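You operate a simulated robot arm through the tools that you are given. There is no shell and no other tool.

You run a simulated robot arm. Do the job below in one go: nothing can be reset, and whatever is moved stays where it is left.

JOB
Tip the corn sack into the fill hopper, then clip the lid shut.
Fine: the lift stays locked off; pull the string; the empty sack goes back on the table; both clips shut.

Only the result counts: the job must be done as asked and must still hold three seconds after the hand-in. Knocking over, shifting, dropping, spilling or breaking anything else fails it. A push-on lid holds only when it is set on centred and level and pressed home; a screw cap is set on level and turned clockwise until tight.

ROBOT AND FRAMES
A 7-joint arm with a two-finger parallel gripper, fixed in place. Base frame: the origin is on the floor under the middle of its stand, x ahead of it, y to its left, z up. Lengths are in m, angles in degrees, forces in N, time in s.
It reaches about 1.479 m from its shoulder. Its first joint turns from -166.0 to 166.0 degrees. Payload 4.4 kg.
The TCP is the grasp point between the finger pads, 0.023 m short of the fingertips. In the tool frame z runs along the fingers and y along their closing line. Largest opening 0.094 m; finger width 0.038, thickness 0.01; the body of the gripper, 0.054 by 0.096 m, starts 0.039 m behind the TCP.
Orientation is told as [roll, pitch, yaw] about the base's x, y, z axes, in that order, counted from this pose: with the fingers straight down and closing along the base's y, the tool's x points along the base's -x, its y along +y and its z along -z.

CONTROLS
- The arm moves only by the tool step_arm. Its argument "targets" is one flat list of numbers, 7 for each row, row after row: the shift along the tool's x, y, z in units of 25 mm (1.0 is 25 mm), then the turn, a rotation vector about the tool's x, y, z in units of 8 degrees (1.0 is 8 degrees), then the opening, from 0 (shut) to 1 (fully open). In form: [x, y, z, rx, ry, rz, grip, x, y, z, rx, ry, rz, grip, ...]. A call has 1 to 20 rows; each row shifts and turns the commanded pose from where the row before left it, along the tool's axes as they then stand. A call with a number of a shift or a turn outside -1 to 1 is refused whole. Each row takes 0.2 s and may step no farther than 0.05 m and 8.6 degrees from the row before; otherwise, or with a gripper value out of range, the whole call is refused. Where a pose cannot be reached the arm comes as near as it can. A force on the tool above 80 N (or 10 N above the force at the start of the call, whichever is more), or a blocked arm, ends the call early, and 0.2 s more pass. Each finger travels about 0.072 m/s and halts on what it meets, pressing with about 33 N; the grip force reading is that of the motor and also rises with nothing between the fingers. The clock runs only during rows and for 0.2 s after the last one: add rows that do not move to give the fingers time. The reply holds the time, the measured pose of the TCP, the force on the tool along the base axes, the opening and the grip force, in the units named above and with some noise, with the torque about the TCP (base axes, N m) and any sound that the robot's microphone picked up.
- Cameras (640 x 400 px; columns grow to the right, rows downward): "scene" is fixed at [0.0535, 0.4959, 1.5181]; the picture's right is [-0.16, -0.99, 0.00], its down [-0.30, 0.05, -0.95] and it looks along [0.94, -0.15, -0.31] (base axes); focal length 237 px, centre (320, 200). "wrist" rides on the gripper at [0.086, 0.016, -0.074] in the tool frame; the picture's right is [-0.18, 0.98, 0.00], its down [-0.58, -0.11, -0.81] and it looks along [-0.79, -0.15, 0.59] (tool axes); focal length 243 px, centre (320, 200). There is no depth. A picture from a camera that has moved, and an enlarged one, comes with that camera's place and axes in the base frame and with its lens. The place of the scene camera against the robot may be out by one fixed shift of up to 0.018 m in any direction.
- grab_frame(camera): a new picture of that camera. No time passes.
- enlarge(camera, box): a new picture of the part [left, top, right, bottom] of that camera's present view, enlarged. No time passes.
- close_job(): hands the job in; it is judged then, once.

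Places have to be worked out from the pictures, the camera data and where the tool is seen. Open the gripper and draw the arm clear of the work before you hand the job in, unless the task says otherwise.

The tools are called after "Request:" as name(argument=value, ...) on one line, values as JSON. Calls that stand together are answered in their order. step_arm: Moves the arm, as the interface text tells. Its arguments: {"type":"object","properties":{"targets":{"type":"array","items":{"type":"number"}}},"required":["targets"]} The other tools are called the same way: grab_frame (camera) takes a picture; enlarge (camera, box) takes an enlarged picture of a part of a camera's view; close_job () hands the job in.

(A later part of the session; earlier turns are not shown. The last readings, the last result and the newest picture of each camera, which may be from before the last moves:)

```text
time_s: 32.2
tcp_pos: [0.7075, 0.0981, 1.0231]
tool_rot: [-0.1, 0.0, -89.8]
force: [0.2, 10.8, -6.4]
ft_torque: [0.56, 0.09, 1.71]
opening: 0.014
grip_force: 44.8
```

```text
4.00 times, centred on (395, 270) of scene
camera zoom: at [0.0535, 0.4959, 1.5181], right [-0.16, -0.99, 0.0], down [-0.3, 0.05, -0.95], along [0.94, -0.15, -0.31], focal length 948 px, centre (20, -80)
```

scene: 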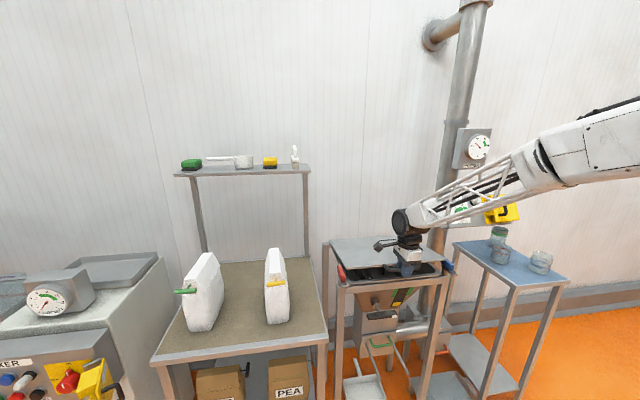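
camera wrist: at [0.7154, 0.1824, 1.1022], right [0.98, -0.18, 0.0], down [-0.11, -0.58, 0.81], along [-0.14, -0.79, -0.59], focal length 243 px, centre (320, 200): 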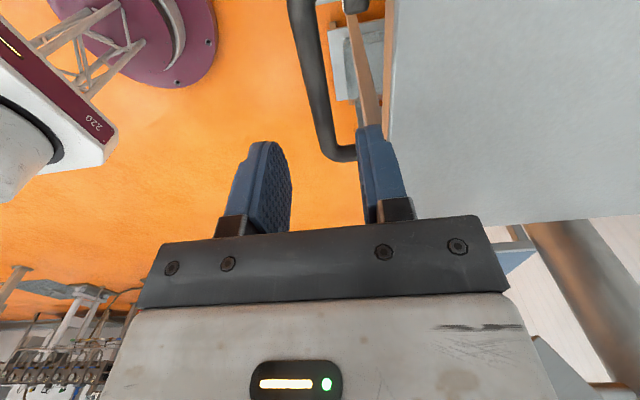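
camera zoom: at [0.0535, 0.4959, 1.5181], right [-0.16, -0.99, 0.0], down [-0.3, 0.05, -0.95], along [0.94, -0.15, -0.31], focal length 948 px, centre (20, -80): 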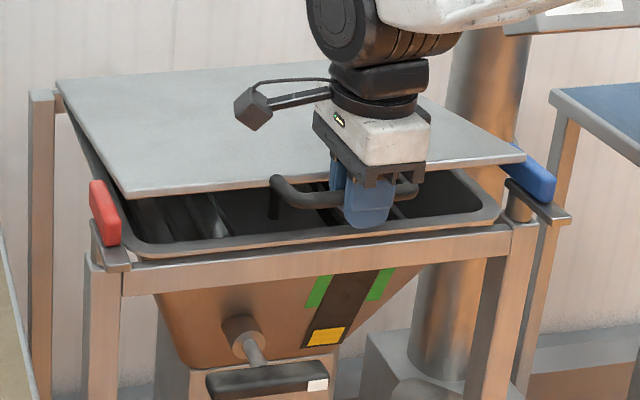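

The lid is hinged at the back and opens with only about 6 N, and I can see bars of a grid inside. I'll carry on along the arc to about 46°.

Request:
step_arm(targets=[0, 0.201, -0.899, 0, 0, 0, 0, 0, 0.255, -0.885, 0, 0, 0, 0, 0, 0.309, -0.868, 0, 0, 0, 0, 0, 0.361, -0.847, 0, 0, 0, 0, 0, 0.412, -0.823, 0, 0, 0, 0, 0, 0.462, -0.797, 0, 0, 0, 0, 0, 0.51, -0.767, 0, 0, 0, 0, 0, 0.556, -0.735, 0, 0, 0, 0, 0, 0.599, -0.699, 0, 0, 0, 0, 0, 0.641, -0.661, 0, 0, 0, 0])

Request:
enlarge(camera="scene", box=[310, 180, 480, 320])

```text
time_s: 34.4
tcp_pos: [0.8163, 0.0961, 1.2255]
tool_rot: [0.1, 0.0, -89.8]
force: [-28.5, -8.9, 24.5]
ft_torque: [0.26, 0.15, 1.27]
opening: 0.0138
grip_force: 45.5
```

```text
2.86 times, centred on (395, 250) of scene
camera zoom: at [0.0535, 0.4959, 1.5181], right [-0.16, -0.99, 0.0], down [-0.3, 0.05, -0.95], along [0.94, -0.15, -0.31], focal length 677 px, centre (106, 57)
```

zoom: 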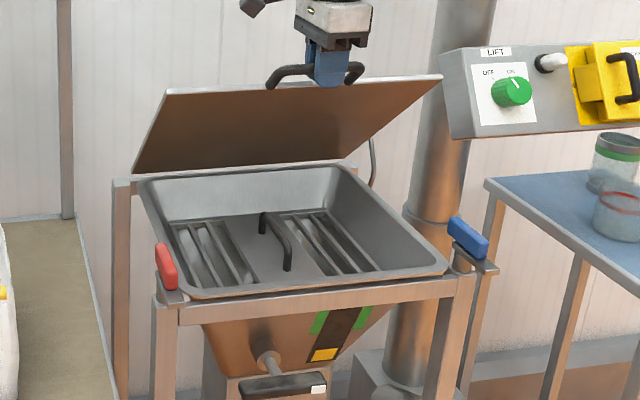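

Readings fit a hinge at about (1.085, 0.952) with radius 0.384. The tray holds a lift-out grid with its own handle, and there's a stay rod on the lid's right side. I'll continue with the corrected arc to about 68°.

Request:
step_arm(targets=[0, 0.29, -0.34, 0, 0, 0, 0, 0, 0.704, -0.616, 0, 0, 0, 0, 0, 0.744, -0.576, 0, 0, 0, 0, 0, 0.776, -0.528, 0, 0, 0, 0, 0, 0.804, -0.48, 0, 0, 0, 0, 0, 0.836, -0.432, 0, 0, 0, 0, 0, 0.86, -0.376, 0, 0, 0, 0])

Request:
enlarge(camera="scene", box=[310, 160, 480, 320])

```text
time_s: 36.0
tcp_pos: [0.9404, 0.0968, 1.3053]
tool_rot: [-0.1, 0.0, -89.8]
force: [3.4, -13.1, -13.9]
ft_torque: [0.3, 0.15, 0.18]
opening: 0.0139
grip_force: 44.6
```

```text
2.50 times, centred on (395, 240) of scene
camera zoom: at [0.0535, 0.4959, 1.5181], right [-0.16, -0.99, 0.0], down [-0.3, 0.05, -0.95], along [0.94, -0.15, -0.31], focal length 592 px, centre (132, 100)
```

zoom: 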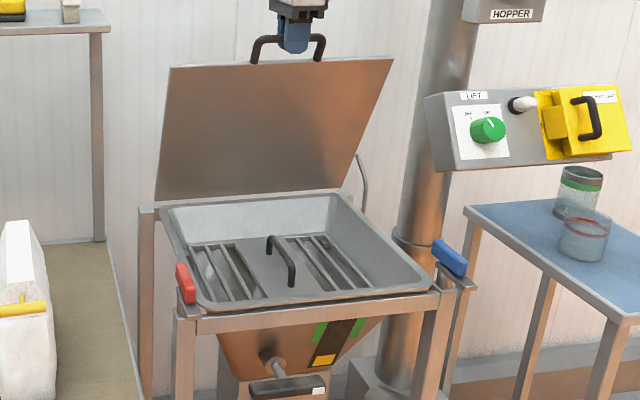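

Forces are low. I'll bring the lid just past vertical, to about 96°, and watch for the stop.

Request:
step_arm(targets=[0, 0.908, -0.244, 0, 0, 0, 0, 0, 0.892, -0.268, 0, 0, 0, 0, 0, 0.908, -0.212, 0, 0, 0, 0, 0, 0.92, -0.16, 0, 0, 0, 0, 0, 0.928, -0.1, 0, 0, 0, 0, 0, 0.932, -0.044, 0, 0, 0, 0, 0, 0.936, 0.012, 0, 0, 0, 0, 0, 0.928, 0.068, 0, 0, 0, 0])

Request:
enlarge(camera="scene", box=[310, 140, 480, 320])

```text
time_s: 37.8
tcp_pos: [1.1229, 0.0981, 1.3305]
tool_rot: [-0.1, 0.0, -89.8]
force: [-4.6, 3.2, -36.6]
ft_torque: [0.54, 0.02, -1.71]
opening: 0.0134
grip_force: 44.7
```

```text
2.22 times, centred on (395, 230) of scene
camera zoom: at [0.0535, 0.4959, 1.5181], right [-0.16, -0.99, 0.0], down [-0.3, 0.05, -0.95], along [0.94, -0.15, -0.31], focal length 527 px, centre (153, 133)
```

zoom: 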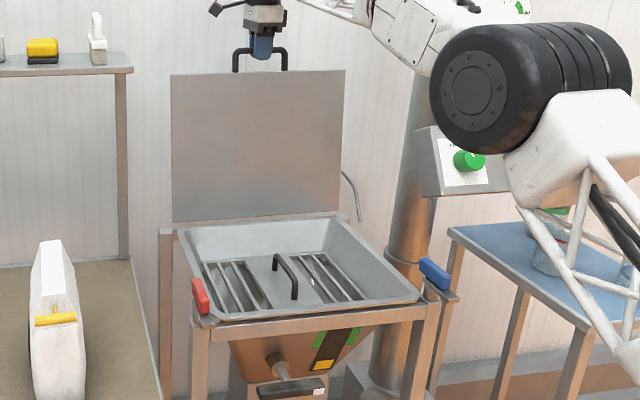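

The lid is just past vertical and pulling slightly along its radius. I'll ease down a little and go back to about 103°, checking for the stop.

Request:
step_arm(targets=[0, 0.3, 0.16, 0, 0, 0, 0, 0, 0.5, 0.1, 0, 0, 0, 0, 0, 0.5, 0.1, 0, 0, 0, 0, 0, 0.5, 0.11, 0, 0, 0, 0])

Request:
enlarge(camera="scene", box=[310, 140, 480, 320])

```text
time_s: 38.7
tcp_pos: [1.1581, 0.0982, 1.3253]
tool_rot: [-0.5, 0.1, -89.7]
force: [-90.2, -1.3, -19.5]
ft_torque: [0.46, 0.34, -1.71]
opening: 0.0138
grip_force: 45.2
stopped in row 4: the force on the tool passed its limit at 104 N (the readings are from after the stop); the commanded pose is now the measured one
```

```text
2.22 times, centred on (395, 230) of scene
camera zoom: at [0.0535, 0.4959, 1.5181], right [-0.16, -0.99, 0.0], down [-0.3, 0.05, -0.95], along [0.94, -0.15, -0.31], focal length 527 px, centre (153, 133)
```

zoom: 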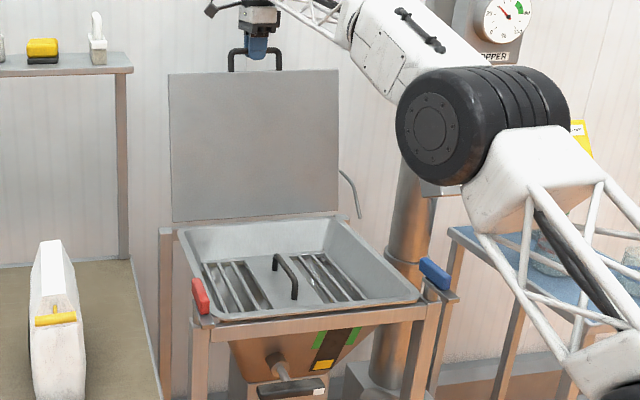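

The lid met its stop at about 100°, safely past vertical. I'll ease the pressure, open the fingers, and check the lid stays put.

Request:
step_arm(targets=[0, -0.2, 0, 0, 0, 0, 0, 0, 0, 0, 0, 0, 0, 0.4, 0, 0, 0, 0, 0, 0, 0.4, 0, 0, 0, 0, 0, 0, 0.4])

Request:
grab_frame(camera="wrist")

```text
time_s: 39.7
tcp_pos: [1.1541, 0.0997, 1.3237]
tool_rot: [-0.3, -0.1, -89.7]
force: [0.0, 0.4, 0.6]
ft_torque: [0.01, 0.04, -0.01]
opening: 0.0375
grip_force: 0.1
```

```text
taken
camera wrist: at [1.1698, 0.1867, 1.3979], right [0.98, -0.18, 0.0], down [-0.1, -0.58, 0.81], along [-0.15, -0.79, -0.59], focal length 243 px, centre (320, 200)
```

wrist: 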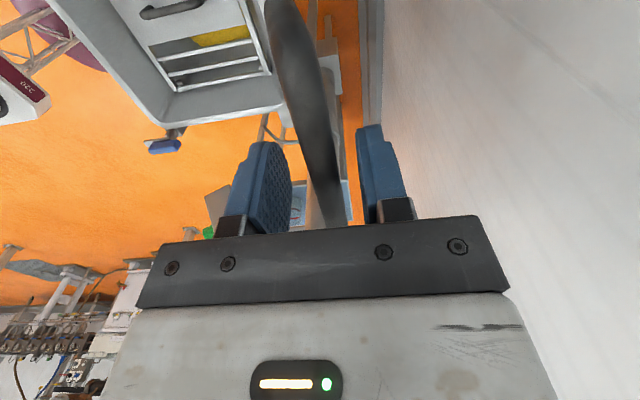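

The lid stands open on its own with no load on the tool. I'll lift clear of the handle and move back towards −x.

Request:
step_arm(targets=[0, 0, -0.7, 0, 0, 0, 0.4, 0, 0, -0.7, 0, 0, 0, 0.4, 0, -0.2, -0.5, 0, 0, 0, 0.4, 0, -0.5, -0.2, 0, 0, 0, 0.4, 0, -1, 0, 0, 0, 0, 0.4, 0, -1, 0, 0, 0, 0, 0.4, 0, -1, 0, 0, 0, 0, 0.4, 0, -1, 0, 0, 0, 0, 0.4, 0, -1, 0, 0, 0, 0, 0.4, 0, -1, 0, 0, 0, 0, 0.4])

Request:
grab_frame(camera="wrist")

Request:
grab_frame(camera="scene")

```text
time_s: 41.9
tcp_pos: [0.9862, 0.1012, 1.376]
tool_rot: [-0.3, 0.0, -89.9]
force: [-0.1, -0.2, -0.9]
ft_torque: [-0.01, -0.02, 0.03]
opening: 0.0379
grip_force: 0.1
```

```text
taken
camera wrist: at [1.002, 0.1881, 1.45], right [0.98, -0.18, -0.01], down [-0.1, -0.58, 0.81], along [-0.15, -0.79, -0.59], focal length 243 px, centre (320, 200)
```

wrist: 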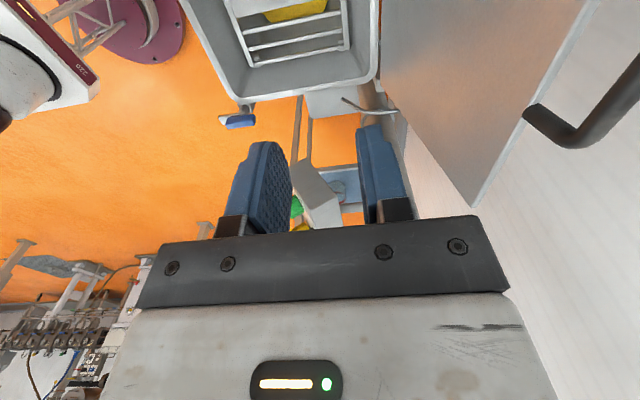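

```text
taken
```

scene: 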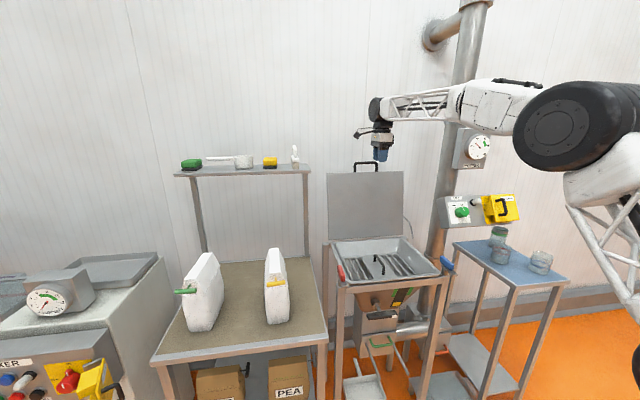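

The lid is open and steady. I'll take a close look into the hopper.

Request:
enlarge(camera="scene", box=[320, 225, 450, 315])

Request:
enlarge(camera="wrist", box=[170, 0, 400, 140])

Request:
enlarge(camera="scene", box=[440, 120, 530, 230])

```text
4.44 times, centred on (385, 270) of scene
camera zoom: at [0.0535, 0.4959, 1.5181], right [-0.16, -0.99, 0.0], down [-0.3, 0.05, -0.95], along [0.94, -0.15, -0.31], focal length 1053 px, centre (31, -111)
```

zoom: 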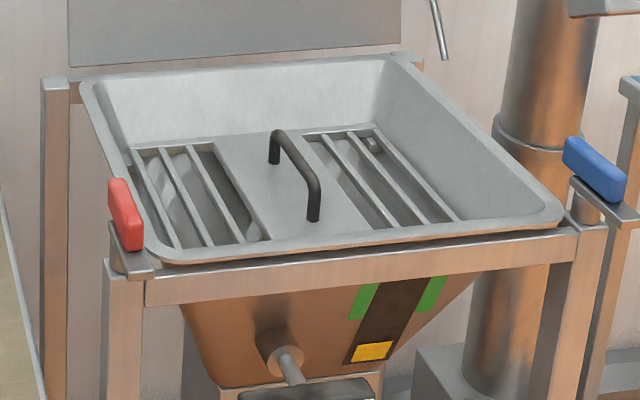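

```text
2.78 times, centred on (285, 70) of wrist
camera zoom: at [1.002, 0.1881, 1.45], right [0.98, -0.18, -0.01], down [-0.1, -0.58, 0.81], along [-0.15, -0.79, -0.59], focal length 675 px, centre (417, 562)
```

zoom: 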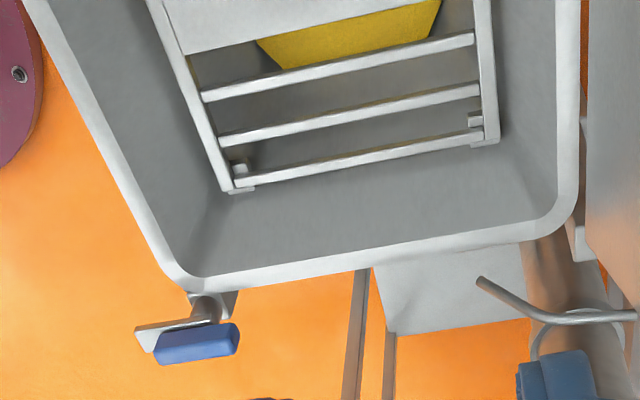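

```text
3.64 times, centred on (485, 175) of scene
camera zoom: at [0.0535, 0.4959, 1.5181], right [-0.16, -0.99, 0.0], down [-0.3, 0.05, -0.95], along [0.94, -0.15, -0.31], focal length 862 px, centre (-280, 291)
```

zoom: 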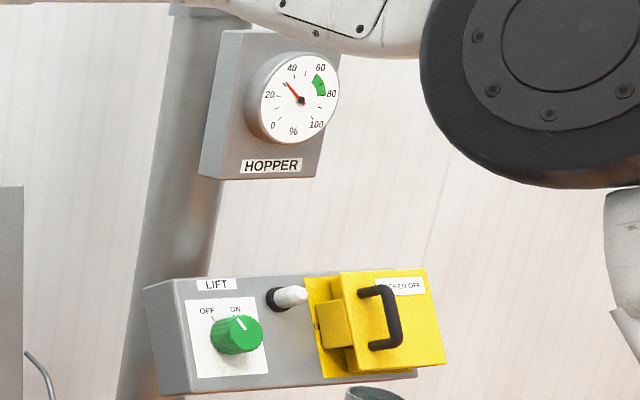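

The hopper holds a little corn under the grid, which stays where it is. The gauge reads about 35% and the lift cover is still on. Next I'll go and look at the corn sack closely from its front, starting by turning the wrist back and retreating.

Request:
step_arm(targets=[0, -1, 0.3, 0, 0, -1, 0.4, 0.139, -0.99, 0.3, 0, 0, -1, 0.4, 0.276, -0.961, 0.3, 0, 0, -1, 0.4, 0.407, -0.914, 0.3, 0, 0, -1, 0.4, 0.53, -0.848, 0.3, 0, 0, -1, 0.4, 0.643, -0.766, 0.3, 0, 0, -1, 0.4, 0.743, -0.669, 0.3, 0, 0, -1, 0.4, 0.829, -0.559, 0.3, 0, 0, -1, 0.4, 0.899, -0.438, 0.3, 0, 0, -1, 0.4, 0.951, -0.309, 0.3, 0, 0, -1, 0.4, 0.985, -0.174, 0.3, 0, 0, -1, 0.4, 1, 0, 0.3, 0, 0, -0.25, 0.4])

Request:
step_arm(targets=[0.17, 1, 0, 0, 0, 0, 0.4, 0.17, 1, 0, 0, 0, 0, 0.4, 0.17, 1, 0, 0, 0, 0, 0.4, 0.17, 1, 0, 0, 0, 0, 0.4, 0.17, 1, 0, 0, 0, 0, 0.4, 0.17, 1, 0, 0, 0, 0, 0.4, 0.17, 1, 0, 0, 0, 0, 0.4, 0.17, 1, 0, 0, 0, 0, 0.4, 0.17, 1, 0, 0, 0, 0, 0.4, 0.17, 1, 0, 0, 0, 0, 0.4, 0.17, 1, 0, 0, 0, 0, 0.4, 0.17, 1, 0, 0, 0, 0, 0.4, 0.17, 1, 0, 0, 0, 0, 0.4, 0.17, 1, 0, 0, 0, 0, 0.4, 0.17, 1, 0, 0, 0, 0, 0.4, 0.17, 1, 0, 0, 0, 0, 0.4, 0.17, 1, 0, 0, 0, 0, 0.4, 0.17, 1, 0, 0, 0, 0, 0.4, 0.17, 1, 0, 0, 0, 0, 0.4, 0.17, 1, 0, 0, 0, 0, 0.4])

Request:
step_arm(targets=[0, 1, 0.15, 0, 0, 0, 0.4, 0, 1, 0.15, 0, 0, 0, 0.4, 0, 1, 0.15, 0, 0, 0, 0.4, 0, 1, 0.15, 0, 0, 0, 0.4, 0, 1, 0.15, 0, 0, 0, 0.4, 0, 1, 0.15, 0, 0, 0, 0.4, 0, 1, 0.15, 0, 0, 0, 0.4])

Request:
grab_frame(camera="wrist")

Request:
grab_frame(camera="scene")

```text
time_s: 44.5
tcp_pos: [0.6866, 0.097, 1.2887]
tool_rot: [0.0, 0.3, 0.3]
force: [-0.5, 0.3, -0.6]
ft_torque: [0.02, -0.04, 0.03]
opening: 0.0378
grip_force: 0.0
```

```text
time_s: 48.7
tcp_pos: [0.6007, 0.5976, 1.2902]
tool_rot: [0.1, 0.3, 0.2]
force: [0.3, 0.4, -0.1]
ft_torque: [0.01, -0.01, 0.06]
opening: 0.0377
grip_force: 0.0
```

```text
time_s: 50.3
tcp_pos: [0.5996, 0.7723, 1.2634]
tool_rot: [0.0, 0.3, 0.3]
force: [0.4, -0.4, 0.7]
ft_torque: [0.03, -0.01, 0.01]
opening: 0.0376
grip_force: 0.0
```

```text
taken
camera wrist: at [0.5132, 0.7879, 1.338], right [0.18, 0.98, 0.0], down [0.59, -0.11, 0.8], along [0.79, -0.14, -0.59], focal length 243 px, centre (320, 200)
```

wrist: 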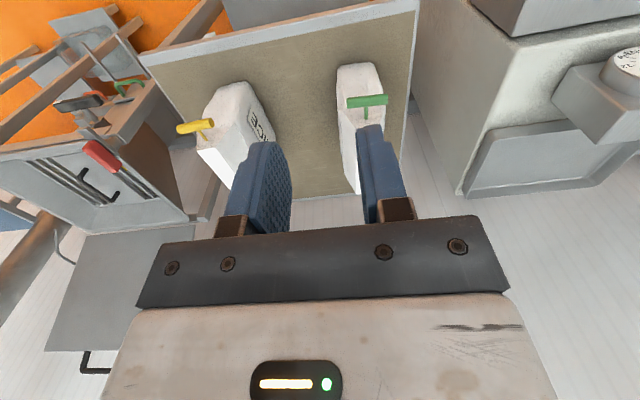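

```text
taken
```

scene: 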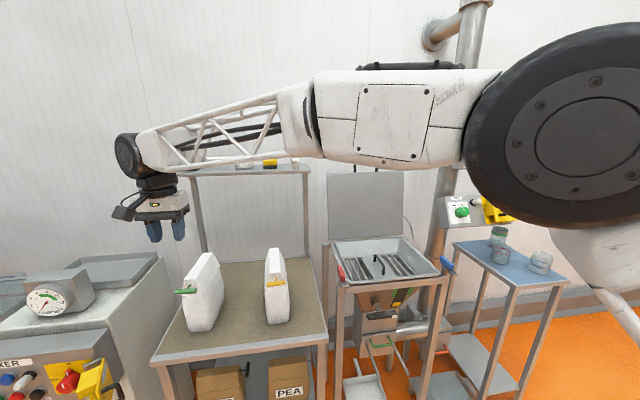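

I'll zoom in on the corn sack from this viewpoint.

Request:
enlarge(camera="wrist", box=[310, 40, 430, 140])

Request:
enlarge(camera="scene", box=[165, 240, 245, 340])

Request:
enlarge(camera="wrist", box=[130, 0, 430, 200])

```text
4.00 times, centred on (370, 90) of wrist
camera zoom: at [0.5132, 0.7879, 1.338], right [0.18, 0.98, 0.0], down [0.59, -0.11, 0.8], along [0.79, -0.14, -0.59], focal length 970 px, centre (120, 640)
```

zoom: 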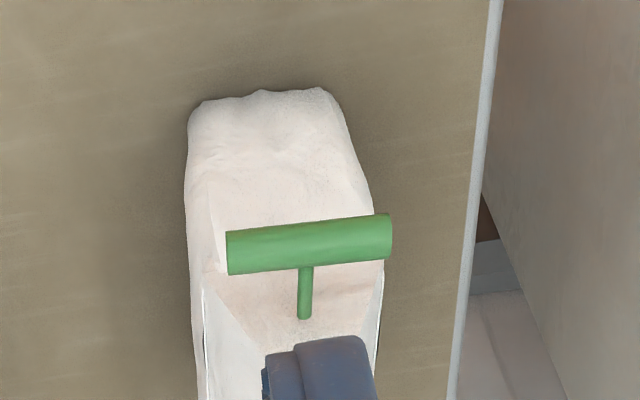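

```text
4.00 times, centred on (205, 290) of scene
camera zoom: at [0.0535, 0.4959, 1.5181], right [-0.16, -0.99, 0.0], down [-0.3, 0.05, -0.95], along [0.94, -0.15, -0.31], focal length 948 px, centre (780, -160)
```

zoom: 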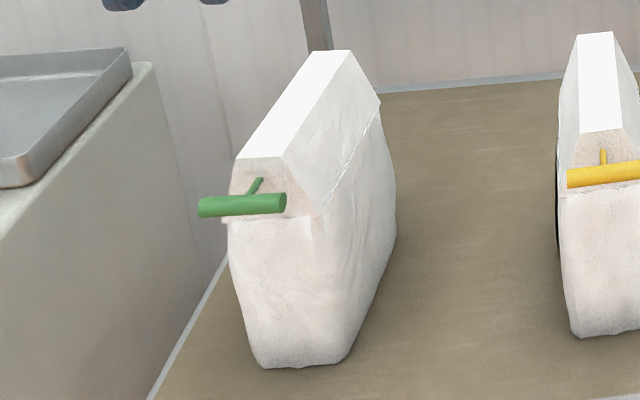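

```text
2.00 times, centred on (280, 100) of wrist
camera zoom: at [0.5132, 0.7879, 1.338], right [0.18, 0.98, 0.0], down [0.59, -0.11, 0.8], along [0.79, -0.14, -0.59], focal length 485 px, centre (400, 400)
```

zoom: 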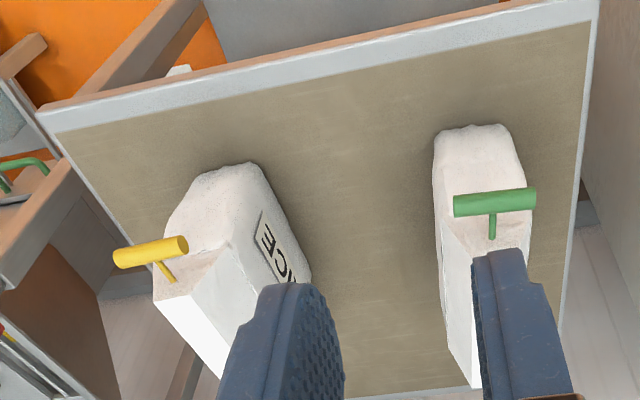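

Sack geometry now:

| Item | Measurement |
|---|---|
| Table top | z ≈ 0.80 |
| Sack x | 0.75–0.95 |
| Sack y | 0.772–0.862 |
| Sack height | to z 1.018 |
| Toggle | along y, 0.790–0.850, at x ≈ 0.729, z ≈ 1.003 |

I'll move above the toggle with the fingers wide enough to take its two ends.

Request:
step_arm(targets=[-0.7, 0.273, 0.934, 0, 0, 0.25, 0.85, -0.7, 0.273, 0.934, 0, 0, 0, 0.85, -0.7, 0.273, 0.934, 0, 0, 0, 0.85, -0.7, 0.273, 0.934, 0, 0, 0, 0.85, -0.7, 0.273, 0.934, 0, 0, 0, 0.85, -0.7, 0.273, 0.934, 0, 0, 0, 0.85, -0.7, 0.273, 0.934, 0, 0, 0, 0.85])

Request:
grab_frame(camera="wrist")

Request:
enlarge(camera="wrist", box=[200, 60, 440, 240])

Request:
enlarge(camera="scene", box=[130, 200, 290, 340])

```text
time_s: 51.9
tcp_pos: [0.7207, 0.8186, 1.1003]
tool_rot: [0.0, 0.2, -1.7]
force: [-0.2, 0.2, -0.5]
ft_torque: [0.02, -0.02, 0.03]
opening: 0.0801
grip_force: 0.1
```

```text
taken
camera wrist: at [0.6347, 0.837, 1.1734], right [0.21, 0.98, 0.0], down [0.58, -0.13, 0.8], along [0.79, -0.17, -0.59], focal length 243 px, centre (320, 200)
```

wrist: 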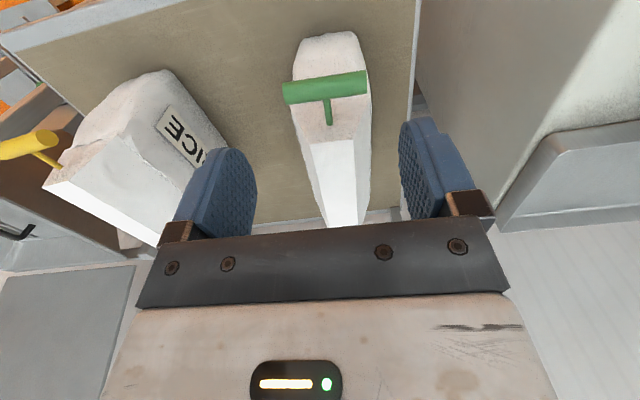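

```text
2.22 times, centred on (320, 150) of wrist
camera zoom: at [0.6347, 0.837, 1.1734], right [0.21, 0.98, 0.0], down [0.58, -0.13, 0.8], along [0.79, -0.17, -0.59], focal length 539 px, centre (320, 311)
```

zoom: 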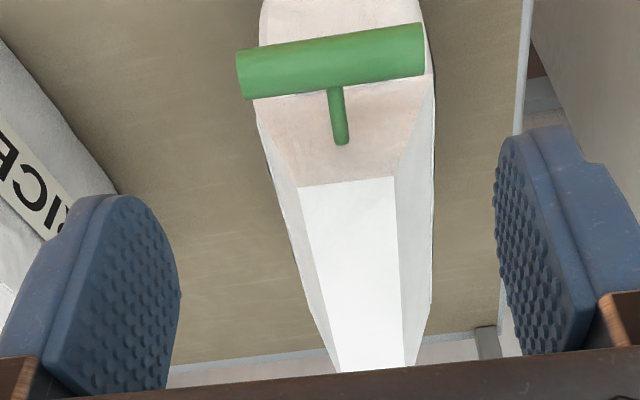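

```text
2.86 times, centred on (210, 270) of scene
camera zoom: at [0.0535, 0.4959, 1.5181], right [-0.16, -0.99, 0.0], down [-0.3, 0.05, -0.95], along [0.94, -0.15, -0.31], focal length 677 px, centre (634, 0)
```

zoom: 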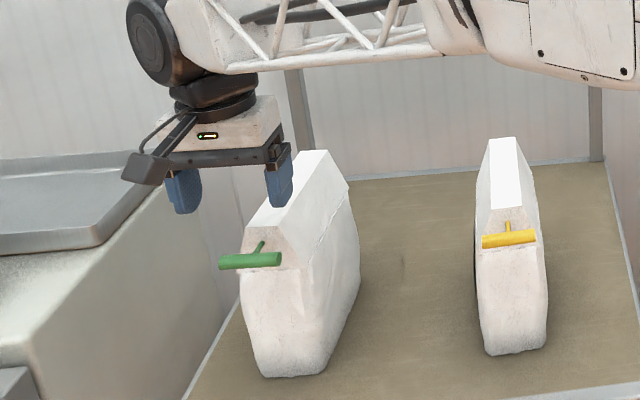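

The toggle sits centred at (0.728, 0.820) between the open fingers. I'll descend around it to z ≈ 1.003.

Request:
step_arm(targets=[0, 0.02, 0.972, 0, 0, 0, 0.85, 0, 0.02, 0.972, 0, 0, 0, 0.85, 0, 0.02, 0.972, 0, 0, 0, 0.85, 0, 0.02, 0.972, 0, 0, 0, 0.85])

Request:
grab_frame(camera="wrist")

Request:
enlarge(camera="scene", box=[150, 240, 250, 320])

```text
time_s: 52.9
tcp_pos: [0.724, 0.8183, 1.0029]
tool_rot: [-0.1, 0.2, -1.8]
force: [0.2, 0.3, 0.2]
ft_torque: [0.02, -0.01, 0.0]
opening: 0.0797
grip_force: 0.0
```

```text
taken
camera wrist: at [0.6369, 0.838, 1.0772], right [0.21, 0.98, 0.0], down [0.58, -0.13, 0.8], along [0.79, -0.17, -0.59], focal length 243 px, centre (320, 200)
```

wrist: 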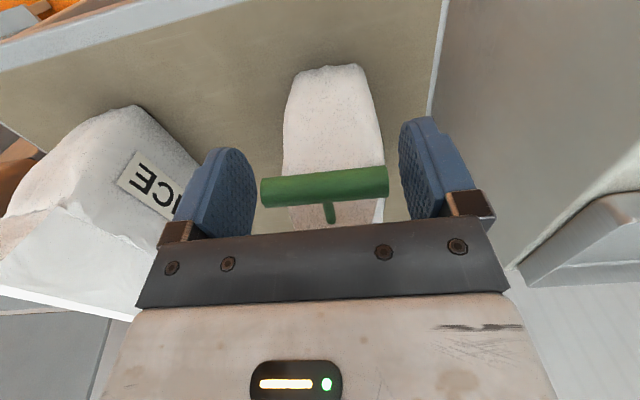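

```text
5.00 times, centred on (200, 280) of scene
camera zoom: at [0.0535, 0.4959, 1.5181], right [-0.16, -0.99, 0.0], down [-0.3, 0.05, -0.95], along [0.94, -0.15, -0.31], focal length 1185 px, centre (920, -200)
```

zoom: 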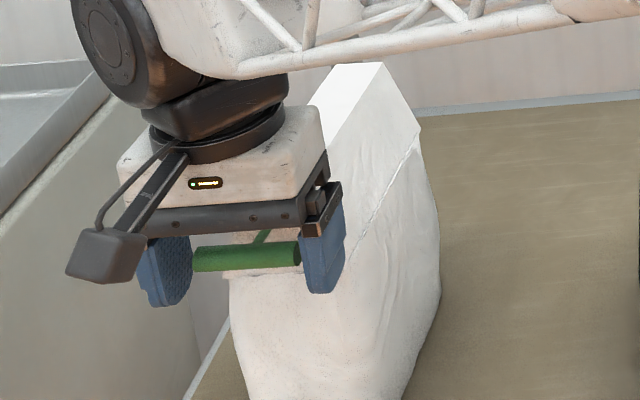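

The toggle is well between the pads. I'll close on it.

Request:
step_arm(targets=[0, 0.06, 0, 0, 0, 0, 0.75, 0, 0, 0, 0, 0, 0, 0.68, 0, 0, 0, 0, 0, 0, 0, 0, 0, 0, 0, 0, 0, 0, 0, 0, 0, 0, 0, 0, 0])

Request:
grab_frame(camera="wrist")

```text
time_s: 54.1
tcp_pos: [0.7226, 0.8206, 1.0031]
tool_rot: [0.1, 0.2, -1.7]
force: [0.2, -3.7, 15.4]
ft_torque: [0.11, -0.08, -0.02]
opening: 0.0734
grip_force: 32.9
```

```text
taken
camera wrist: at [0.6366, 0.8399, 1.0768], right [0.21, 0.98, 0.0], down [0.58, -0.13, 0.8], along [0.79, -0.17, -0.59], focal length 243 px, centre (320, 200)
```

wrist: 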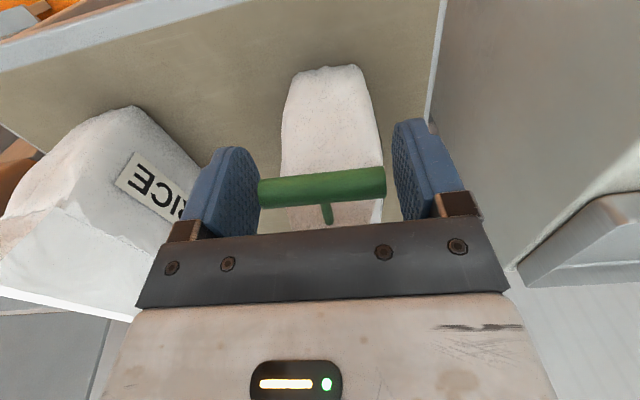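

The fingers stopped at 73 mm with an upward push, so the tips caught the sack's shoulders and not the toggle. I'll reopen, go up and slightly back, and try again where only the toggle is between the pads.

Request:
step_arm(targets=[0, 0, 0, 0, 0, 0, 0.9, 0, 0, 0, 0, 0, 0, 0.9, 0.36, 0, -0.5, 0, 0, 0, 0.9, 0, 0, 0, 0, 0, 0, 0.75, 0, 0, 0, 0, 0, 0, 0.7, 0, 0, 0, 0, 0, 0, 0.6, 0, 0, 0, 0, 0, 0, 0.3, 0, 0, 0, 0, 0, 0, 0.3])

Request:
grab_frame(camera="wrist")

Request:
enlarge(camera="scene", box=[150, 240, 250, 320])

```text
time_s: 55.9
tcp_pos: [0.7147, 0.8209, 1.0129]
tool_rot: [0.0, 0.2, -1.7]
force: [0.0, 3.1, 5.3]
ft_torque: [0.03, -0.11, 0.14]
opening: 0.0733
grip_force: 33.1
```

```text
taken
camera wrist: at [0.6276, 0.8394, 1.0876], right [0.21, 0.98, 0.0], down [0.58, -0.13, 0.8], along [0.79, -0.17, -0.6], focal length 243 px, centre (320, 200)
```

wrist: 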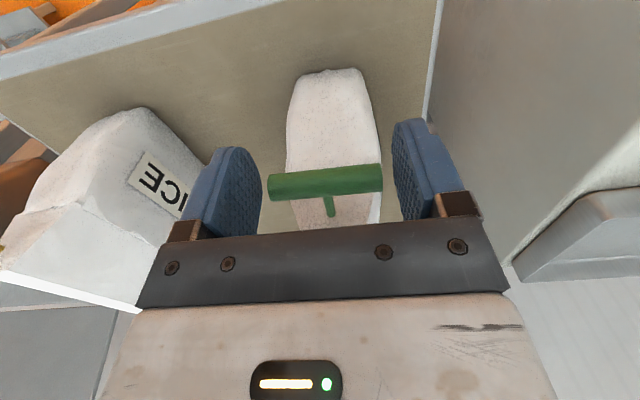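

```text
5.00 times, centred on (200, 280) of scene
camera zoom: at [0.0535, 0.4959, 1.5181], right [-0.16, -0.99, 0.0], down [-0.3, 0.05, -0.95], along [0.94, -0.15, -0.31], focal length 1185 px, centre (920, -200)
```

zoom: 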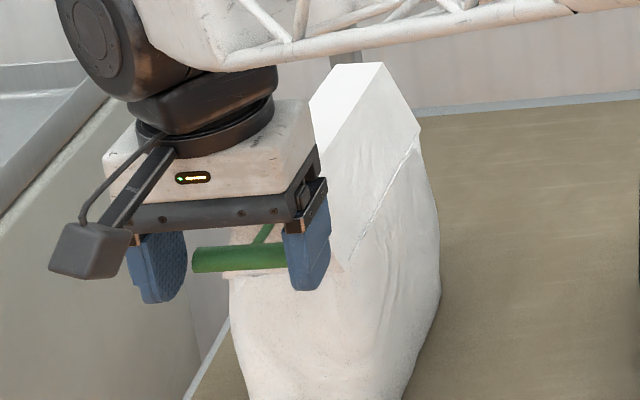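

Again it halts at exactly 73.3 mm, so the pads are most likely bearing on the toggle's rounded ends after all. I'll recentre the pads on it for a firmer hold.

Request:
step_arm(targets=[0, 0, 0, 0, 0, 0, 0.9, 0, 0, 0, 0, 0, 0, 0.9, -0.3, 0, 0.2, 0, 0, 0, 0.9, 0, 0, 0, 0, 0, 0, 0.8, 0, 0, 0, 0, 0, 0, 0.7, 0, 0, 0, 0, 0, 0, 0.5, 0, 0, 0, 0, 0, 0, 0.3])

Request:
enlarge(camera="wrist", box=[200, 100, 440, 240])

```text
time_s: 57.5
tcp_pos: [0.7216, 0.8193, 1.0079]
tool_rot: [0.1, 0.3, -1.7]
force: [0.1, 2.9, 1.0]
ft_torque: [0.21, -0.08, 0.17]
opening: 0.0745
grip_force: 33.0
```

```text
2.67 times, centred on (320, 170) of wrist
camera zoom: at [0.6349, 0.8384, 1.0825], right [0.21, 0.98, 0.0], down [0.58, -0.13, 0.8], along [0.78, -0.17, -0.6], focal length 647 px, centre (320, 280)
```

zoom: 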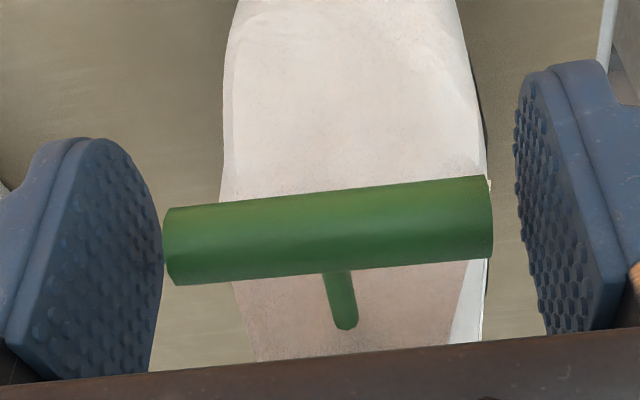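

There's firm contact (33 N grip, nearly zero side load). I'll pull gently back about 10 mm and read the force.

Request:
step_arm(targets=[0.1, 0, 0, 0, 0, 0, 0.3, 0.1, 0, 0, 0, 0, 0, 0.3, 0.1, 0, 0, 0, 0, 0, 0.3, 0.1, 0, 0, 0, 0, 0, 0.3])

Request:
enlarge(camera="wrist", box=[200, 100, 440, 240])

Request:
enlarge(camera="scene", box=[150, 240, 250, 340])

```text
time_s: 58.5
tcp_pos: [0.7104, 0.8213, 1.0097]
tool_rot: [-0.1, 0.2, -1.9]
force: [0.2, -3.2, 0.3]
ft_torque: [-0.47, 0.51, -0.36]
opening: 0.0742
grip_force: 32.3
```

```text
2.67 times, centred on (320, 170) of wrist
camera zoom: at [0.6243, 0.8404, 1.0826], right [0.21, 0.98, 0.0], down [0.58, -0.13, 0.8], along [0.78, -0.17, -0.6], focal length 647 px, centre (320, 280)
```

zoom: 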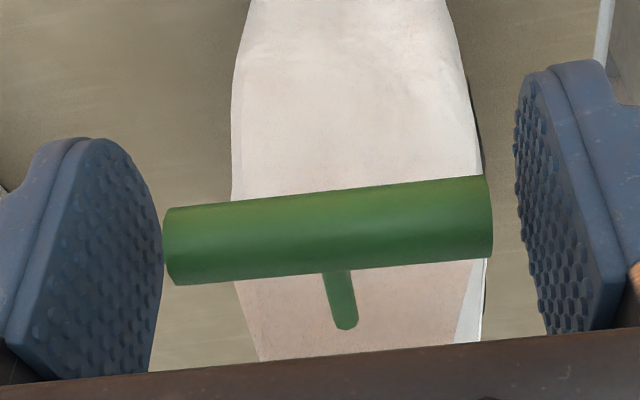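

```text
4.00 times, centred on (200, 290) of scene
camera zoom: at [0.0535, 0.4959, 1.5181], right [-0.16, -0.99, 0.0], down [-0.3, 0.05, -0.95], along [0.94, -0.15, -0.31], focal length 948 px, centre (800, -160)
```

zoom: 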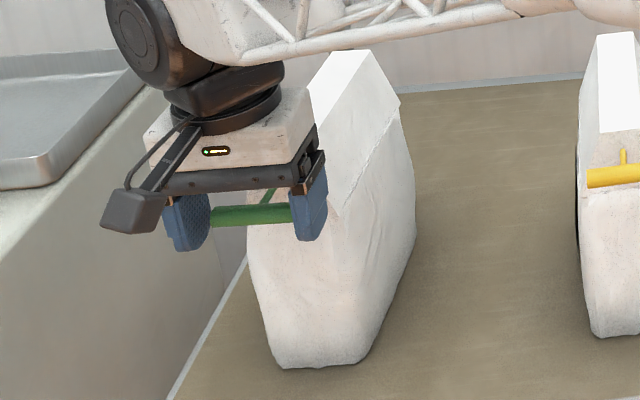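

The toggle came along with the gripper with almost no resistance and the sack stayed standing. I'll keep pulling straight back a few centimetres.

Request:
step_arm(targets=[0.3, 0, 0, 0, 0, 0, 0.3, 0.3, 0, 0, 0, 0, 0, 0.3, 0.3, 0, 0, 0, 0, 0, 0.3, 0.3, 0, 0, 0, 0, 0, 0.3])

Request:
grab_frame(camera="wrist")

Request:
enlarge(camera="scene", box=[130, 240, 250, 340])

```text
time_s: 59.5
tcp_pos: [0.6816, 0.822, 1.0099]
tool_rot: [0.0, 0.2, -1.8]
force: [-0.7, -0.1, 0.0]
ft_torque: [-0.34, 0.22, -0.14]
opening: 0.0745
grip_force: 32.8
```

```text
taken
camera wrist: at [0.594, 0.8415, 1.0837], right [0.21, 0.98, 0.0], down [0.58, -0.13, 0.8], along [0.79, -0.17, -0.6], focal length 243 px, centre (320, 200)
```

wrist: 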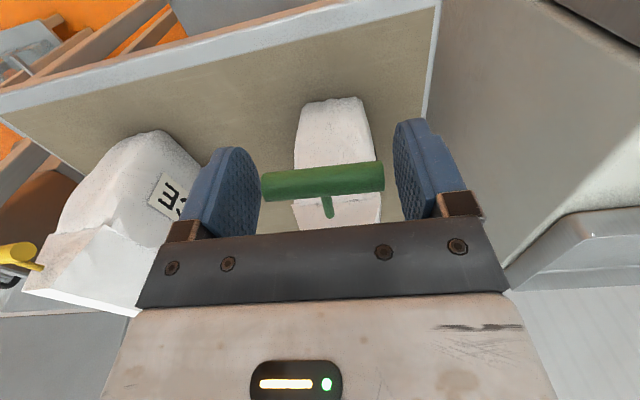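

```text
4.00 times, centred on (190, 290) of scene
camera zoom: at [0.0535, 0.4959, 1.5181], right [-0.16, -0.99, 0.0], down [-0.3, 0.05, -0.95], along [0.94, -0.15, -0.31], focal length 948 px, centre (840, -160)
```

zoom: 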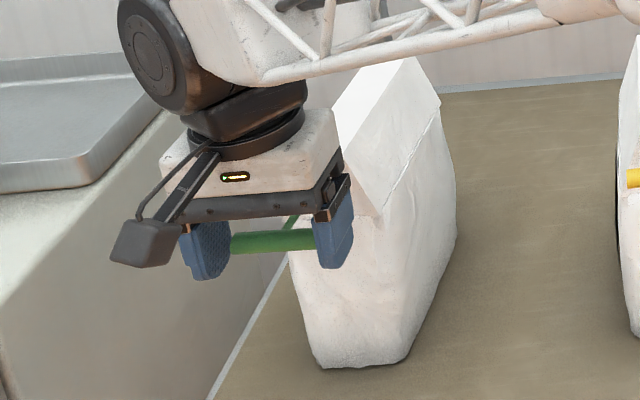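

The toggle is coming away from the sack while the sack stays put. I'll zoom in to see whether a string or opened seam shows.

Request:
enlarge(camera="wrist", box=[250, 80, 400, 230])

Request:
enlarge(camera="scene", box=[170, 250, 250, 340])

```text
2.67 times, centred on (325, 155) of wrist
camera zoom: at [0.594, 0.8415, 1.0837], right [0.21, 0.98, 0.0], down [0.58, -0.13, 0.8], along [0.79, -0.17, -0.6], focal length 647 px, centre (307, 320)
```

zoom: 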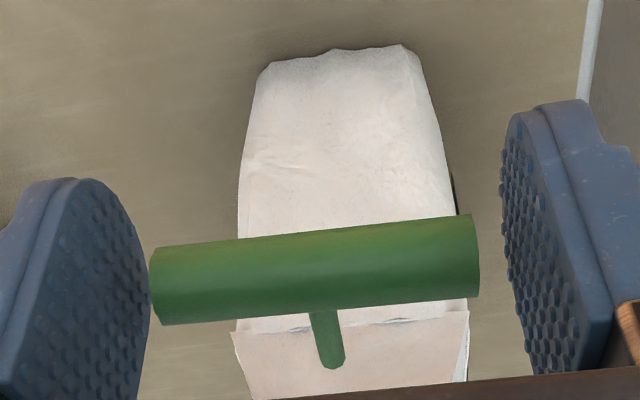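

```text
4.44 times, centred on (210, 295) of scene
camera zoom: at [0.0535, 0.4959, 1.5181], right [-0.16, -0.99, 0.0], down [-0.3, 0.05, -0.95], along [0.94, -0.15, -0.31], focal length 1053 px, centre (809, -222)
```

zoom: 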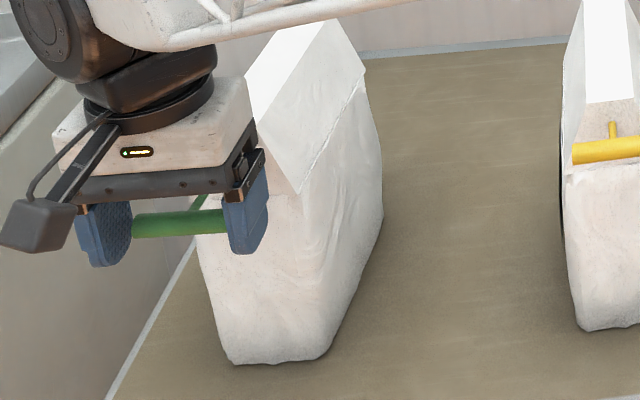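

No string is visible yet and there's no load. I'll pull further back, roughly another 8 cm.

Request:
step_arm(targets=[0.5, 0, 0, 0, 0, 0, 0.3, 0.5, 0, 0, 0, 0, 0, 0.3, 0.5, 0, 0, 0, 0, 0, 0.3, 0.5, 0, 0, 0, 0, 0, 0.3, 0.5, 0, 0, 0, 0, 0, 0.3, 0.5, 0, 0, 0, 0, 0, 0.3])

Request:
grab_frame(camera="wrist")

Request:
grab_frame(camera="scene")

```text
time_s: 60.9
tcp_pos: [0.6053, 0.8262, 1.008]
tool_rot: [0.0, 0.3, -1.8]
force: [0.2, 0.9, 0.0]
ft_torque: [-0.16, 0.1, 0.13]
opening: 0.0747
grip_force: 32.9
```

```text
taken
camera wrist: at [0.5198, 0.8441, 1.0834], right [0.21, 0.98, 0.0], down [0.58, -0.13, 0.8], along [0.78, -0.17, -0.6], focal length 243 px, centre (320, 200)
```

wrist: 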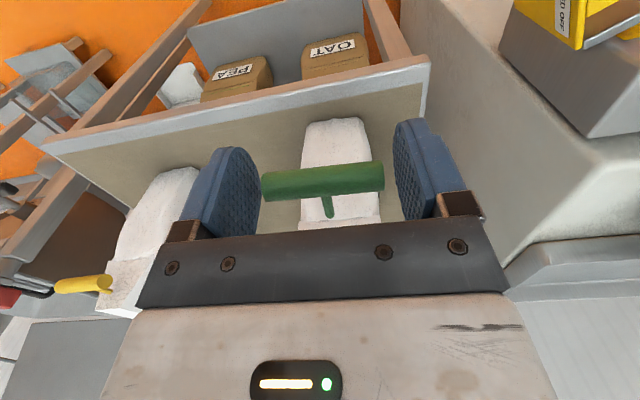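

```text
taken
```

scene: 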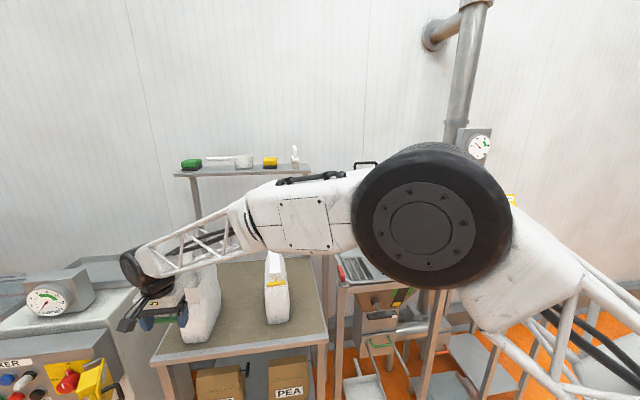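

The scene view suggests the sack may have slid along with the toggle. I'll check this closely before doing anything more.

Request:
enlarge(camera="scene", box=[110, 230, 250, 370])

Request:
enlarge(camera="wrist", box=[230, 50, 430, 230])

```text
2.86 times, centred on (180, 300) of scene
camera zoom: at [0.0535, 0.4959, 1.5181], right [-0.16, -0.99, 0.0], down [-0.3, 0.05, -0.95], along [0.94, -0.15, -0.31], focal length 677 px, centre (720, -86)
```

zoom: 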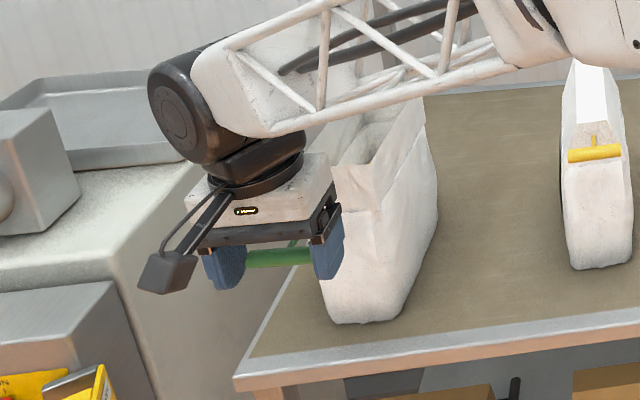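

```text
2.22 times, centred on (330, 140) of wrist
camera zoom: at [0.5198, 0.8441, 1.0834], right [0.21, 0.98, 0.0], down [0.58, -0.13, 0.8], along [0.78, -0.17, -0.6], focal length 539 px, centre (298, 333)
```

zoom: 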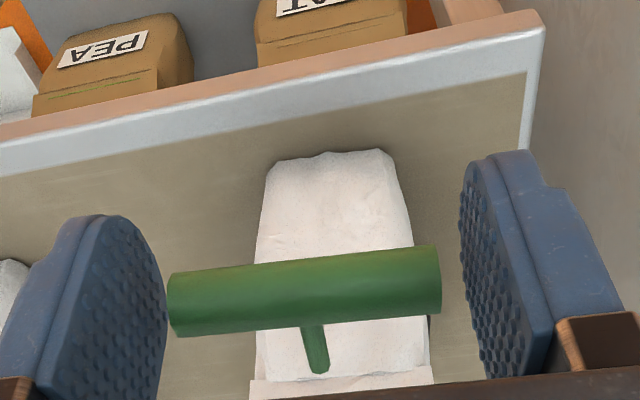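

The string pull worked: the corn sack's top is now open, and the sack slid only about 4 cm forward and still stands on the table. I'm holding the loose toggle, so I'll carry it sideways and set it down on clear table between the two sacks.

Request:
step_arm(targets=[0, -0.97, 0, 0, 0, 0, 0.3, 0, -0.97, 0, 0, 0, 0, 0.3, 0, -0.97, 0, 0, 0, 0, 0.3, 0, -0.97, 0, 0, 0, 0, 0.3, 0, -0.97, 0, 0, 0, 0, 0.3, 0, -0.97, 0, 0, 0, 0, 0.3])

Request:
grab_frame(camera="wrist")

Request:
enlarge(camera="scene", box=[130, 230, 310, 370])

```text
time_s: 62.3
tcp_pos: [0.6019, 0.6806, 1.01]
tool_rot: [0.1, 0.2, -1.7]
force: [-0.1, 7.4, 15.6]
ft_torque: [0.55, -0.77, 0.69]
opening: 0.0744
grip_force: 32.9
```

```text
taken
camera wrist: at [0.5153, 0.699, 1.0835], right [0.21, 0.98, 0.0], down [0.58, -0.13, 0.8], along [0.79, -0.17, -0.59], focal length 243 px, centre (320, 200)
```

wrist: 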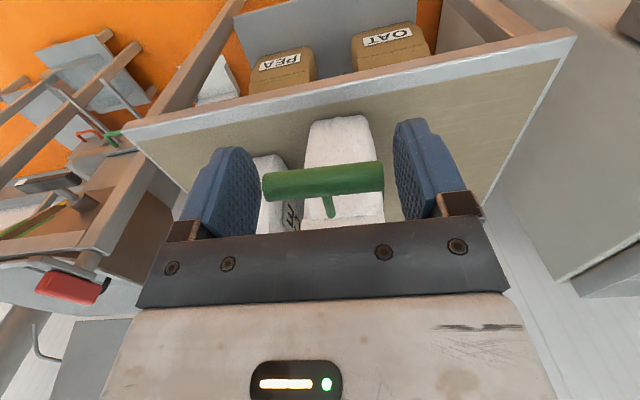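

```text
2.86 times, centred on (220, 300) of scene
camera zoom: at [0.0535, 0.4959, 1.5181], right [-0.16, -0.99, 0.0], down [-0.3, 0.05, -0.95], along [0.94, -0.15, -0.31], focal length 677 px, centre (606, -86)
```

zoom: 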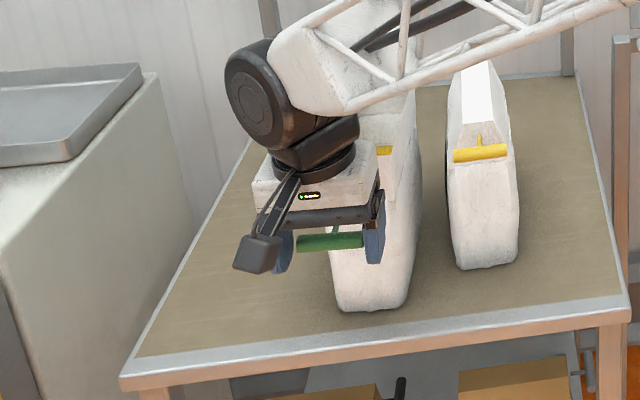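

The toggle still runs on its string in the sack, so moving it sideways slid the upright sack along to about y 0.68, clear of RICE. I'll let go of the toggle here and rise straight up to look at the opened sack.

Request:
step_arm(targets=[0, 0, 0, 0, 0, 0, 0.95, 0, 0, 0, 0, 0, 0, 0.95, 0, 0, -0.8, 0, 0, 0, 0.95, 0, 0, -1, 0, 0, 0, 0.95, 0, 0, -1, 0, 0, 0, 0.95, 0, 0, -1, 0, 0, 0, 0.95, 0, 0, -1, 0, 0, 0, 0.95, 0, 0, -1, 0, 0, 0, 0.95, 0, 0, -1, 0, 0, 0, 0.95, 0, 0, -1, 0, 0, 0, 0.95])

Request:
grab_frame(camera="wrist")

Request:
enlarge(camera="scene", box=[150, 230, 310, 360])

```text
time_s: 64.5
tcp_pos: [0.6021, 0.6811, 1.2047]
tool_rot: [0.1, 0.4, -1.7]
force: [0.1, 0.4, -0.7]
ft_torque: [-0.01, -0.03, 0.01]
opening: 0.089
grip_force: 0.0
```

```text
taken
camera wrist: at [0.5157, 0.7001, 1.2791], right [0.21, 0.98, 0.0], down [0.58, -0.13, 0.8], along [0.78, -0.17, -0.6], focal length 243 px, centre (320, 200)
```

wrist: 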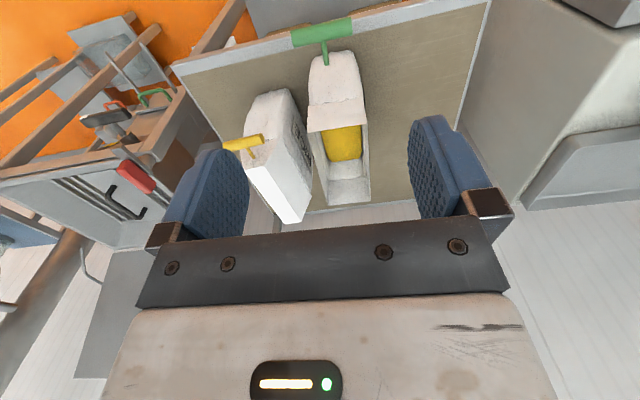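

```text
3.08 times, centred on (230, 295) of scene
camera zoom: at [0.0535, 0.4959, 1.5181], right [-0.16, -0.99, 0.0], down [-0.3, 0.05, -0.95], along [0.94, -0.15, -0.31], focal length 729 px, centre (597, -92)
```

zoom: 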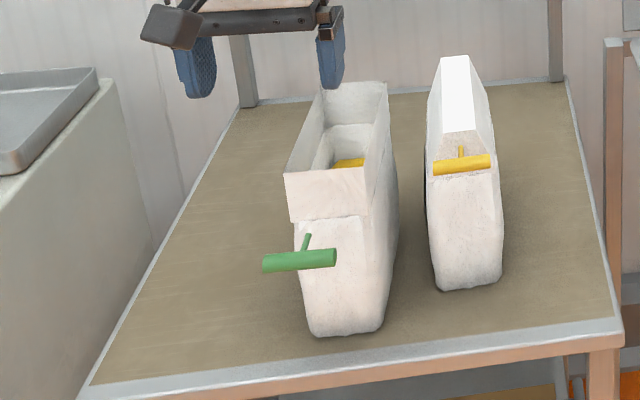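

The sack now stands open, with yellow corn visible inside, fairly close to RICE. I'll zoom in for the rim geometry.

Request:
enlarge(camera="wrist", box=[230, 10, 390, 220])

Request:
enlarge(camera="scene", box=[205, 250, 285, 340])

```text
1.90 times, centred on (310, 115) of wrist
camera zoom: at [0.5157, 0.7001, 1.2791], right [0.21, 0.98, 0.0], down [0.58, -0.13, 0.8], along [0.78, -0.17, -0.6], focal length 462 px, centre (339, 362)
```

zoom: 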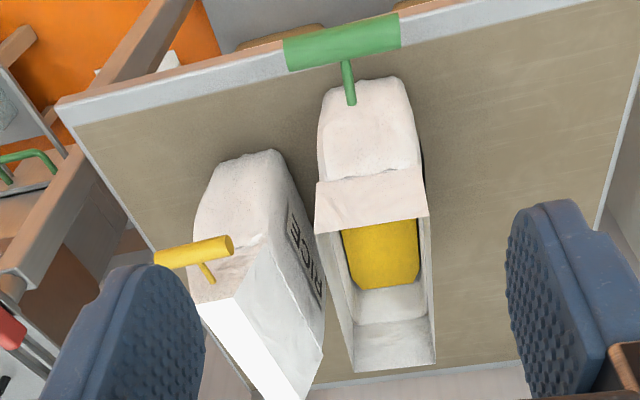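

```text
4.44 times, centred on (245, 295) of scene
camera zoom: at [0.0535, 0.4959, 1.5181], right [-0.16, -0.99, 0.0], down [-0.3, 0.05, -0.95], along [0.94, -0.15, -0.31], focal length 1053 px, centre (653, -222)
```

zoom: 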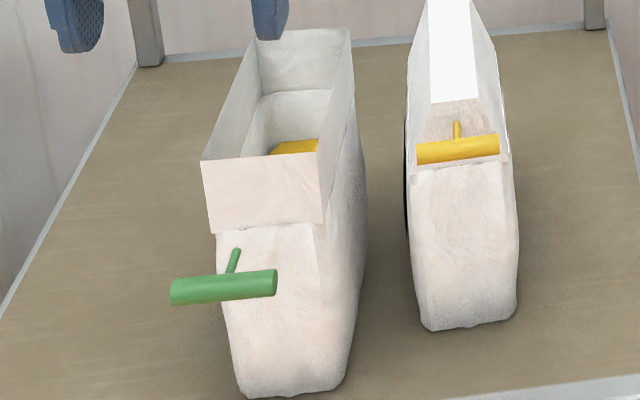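

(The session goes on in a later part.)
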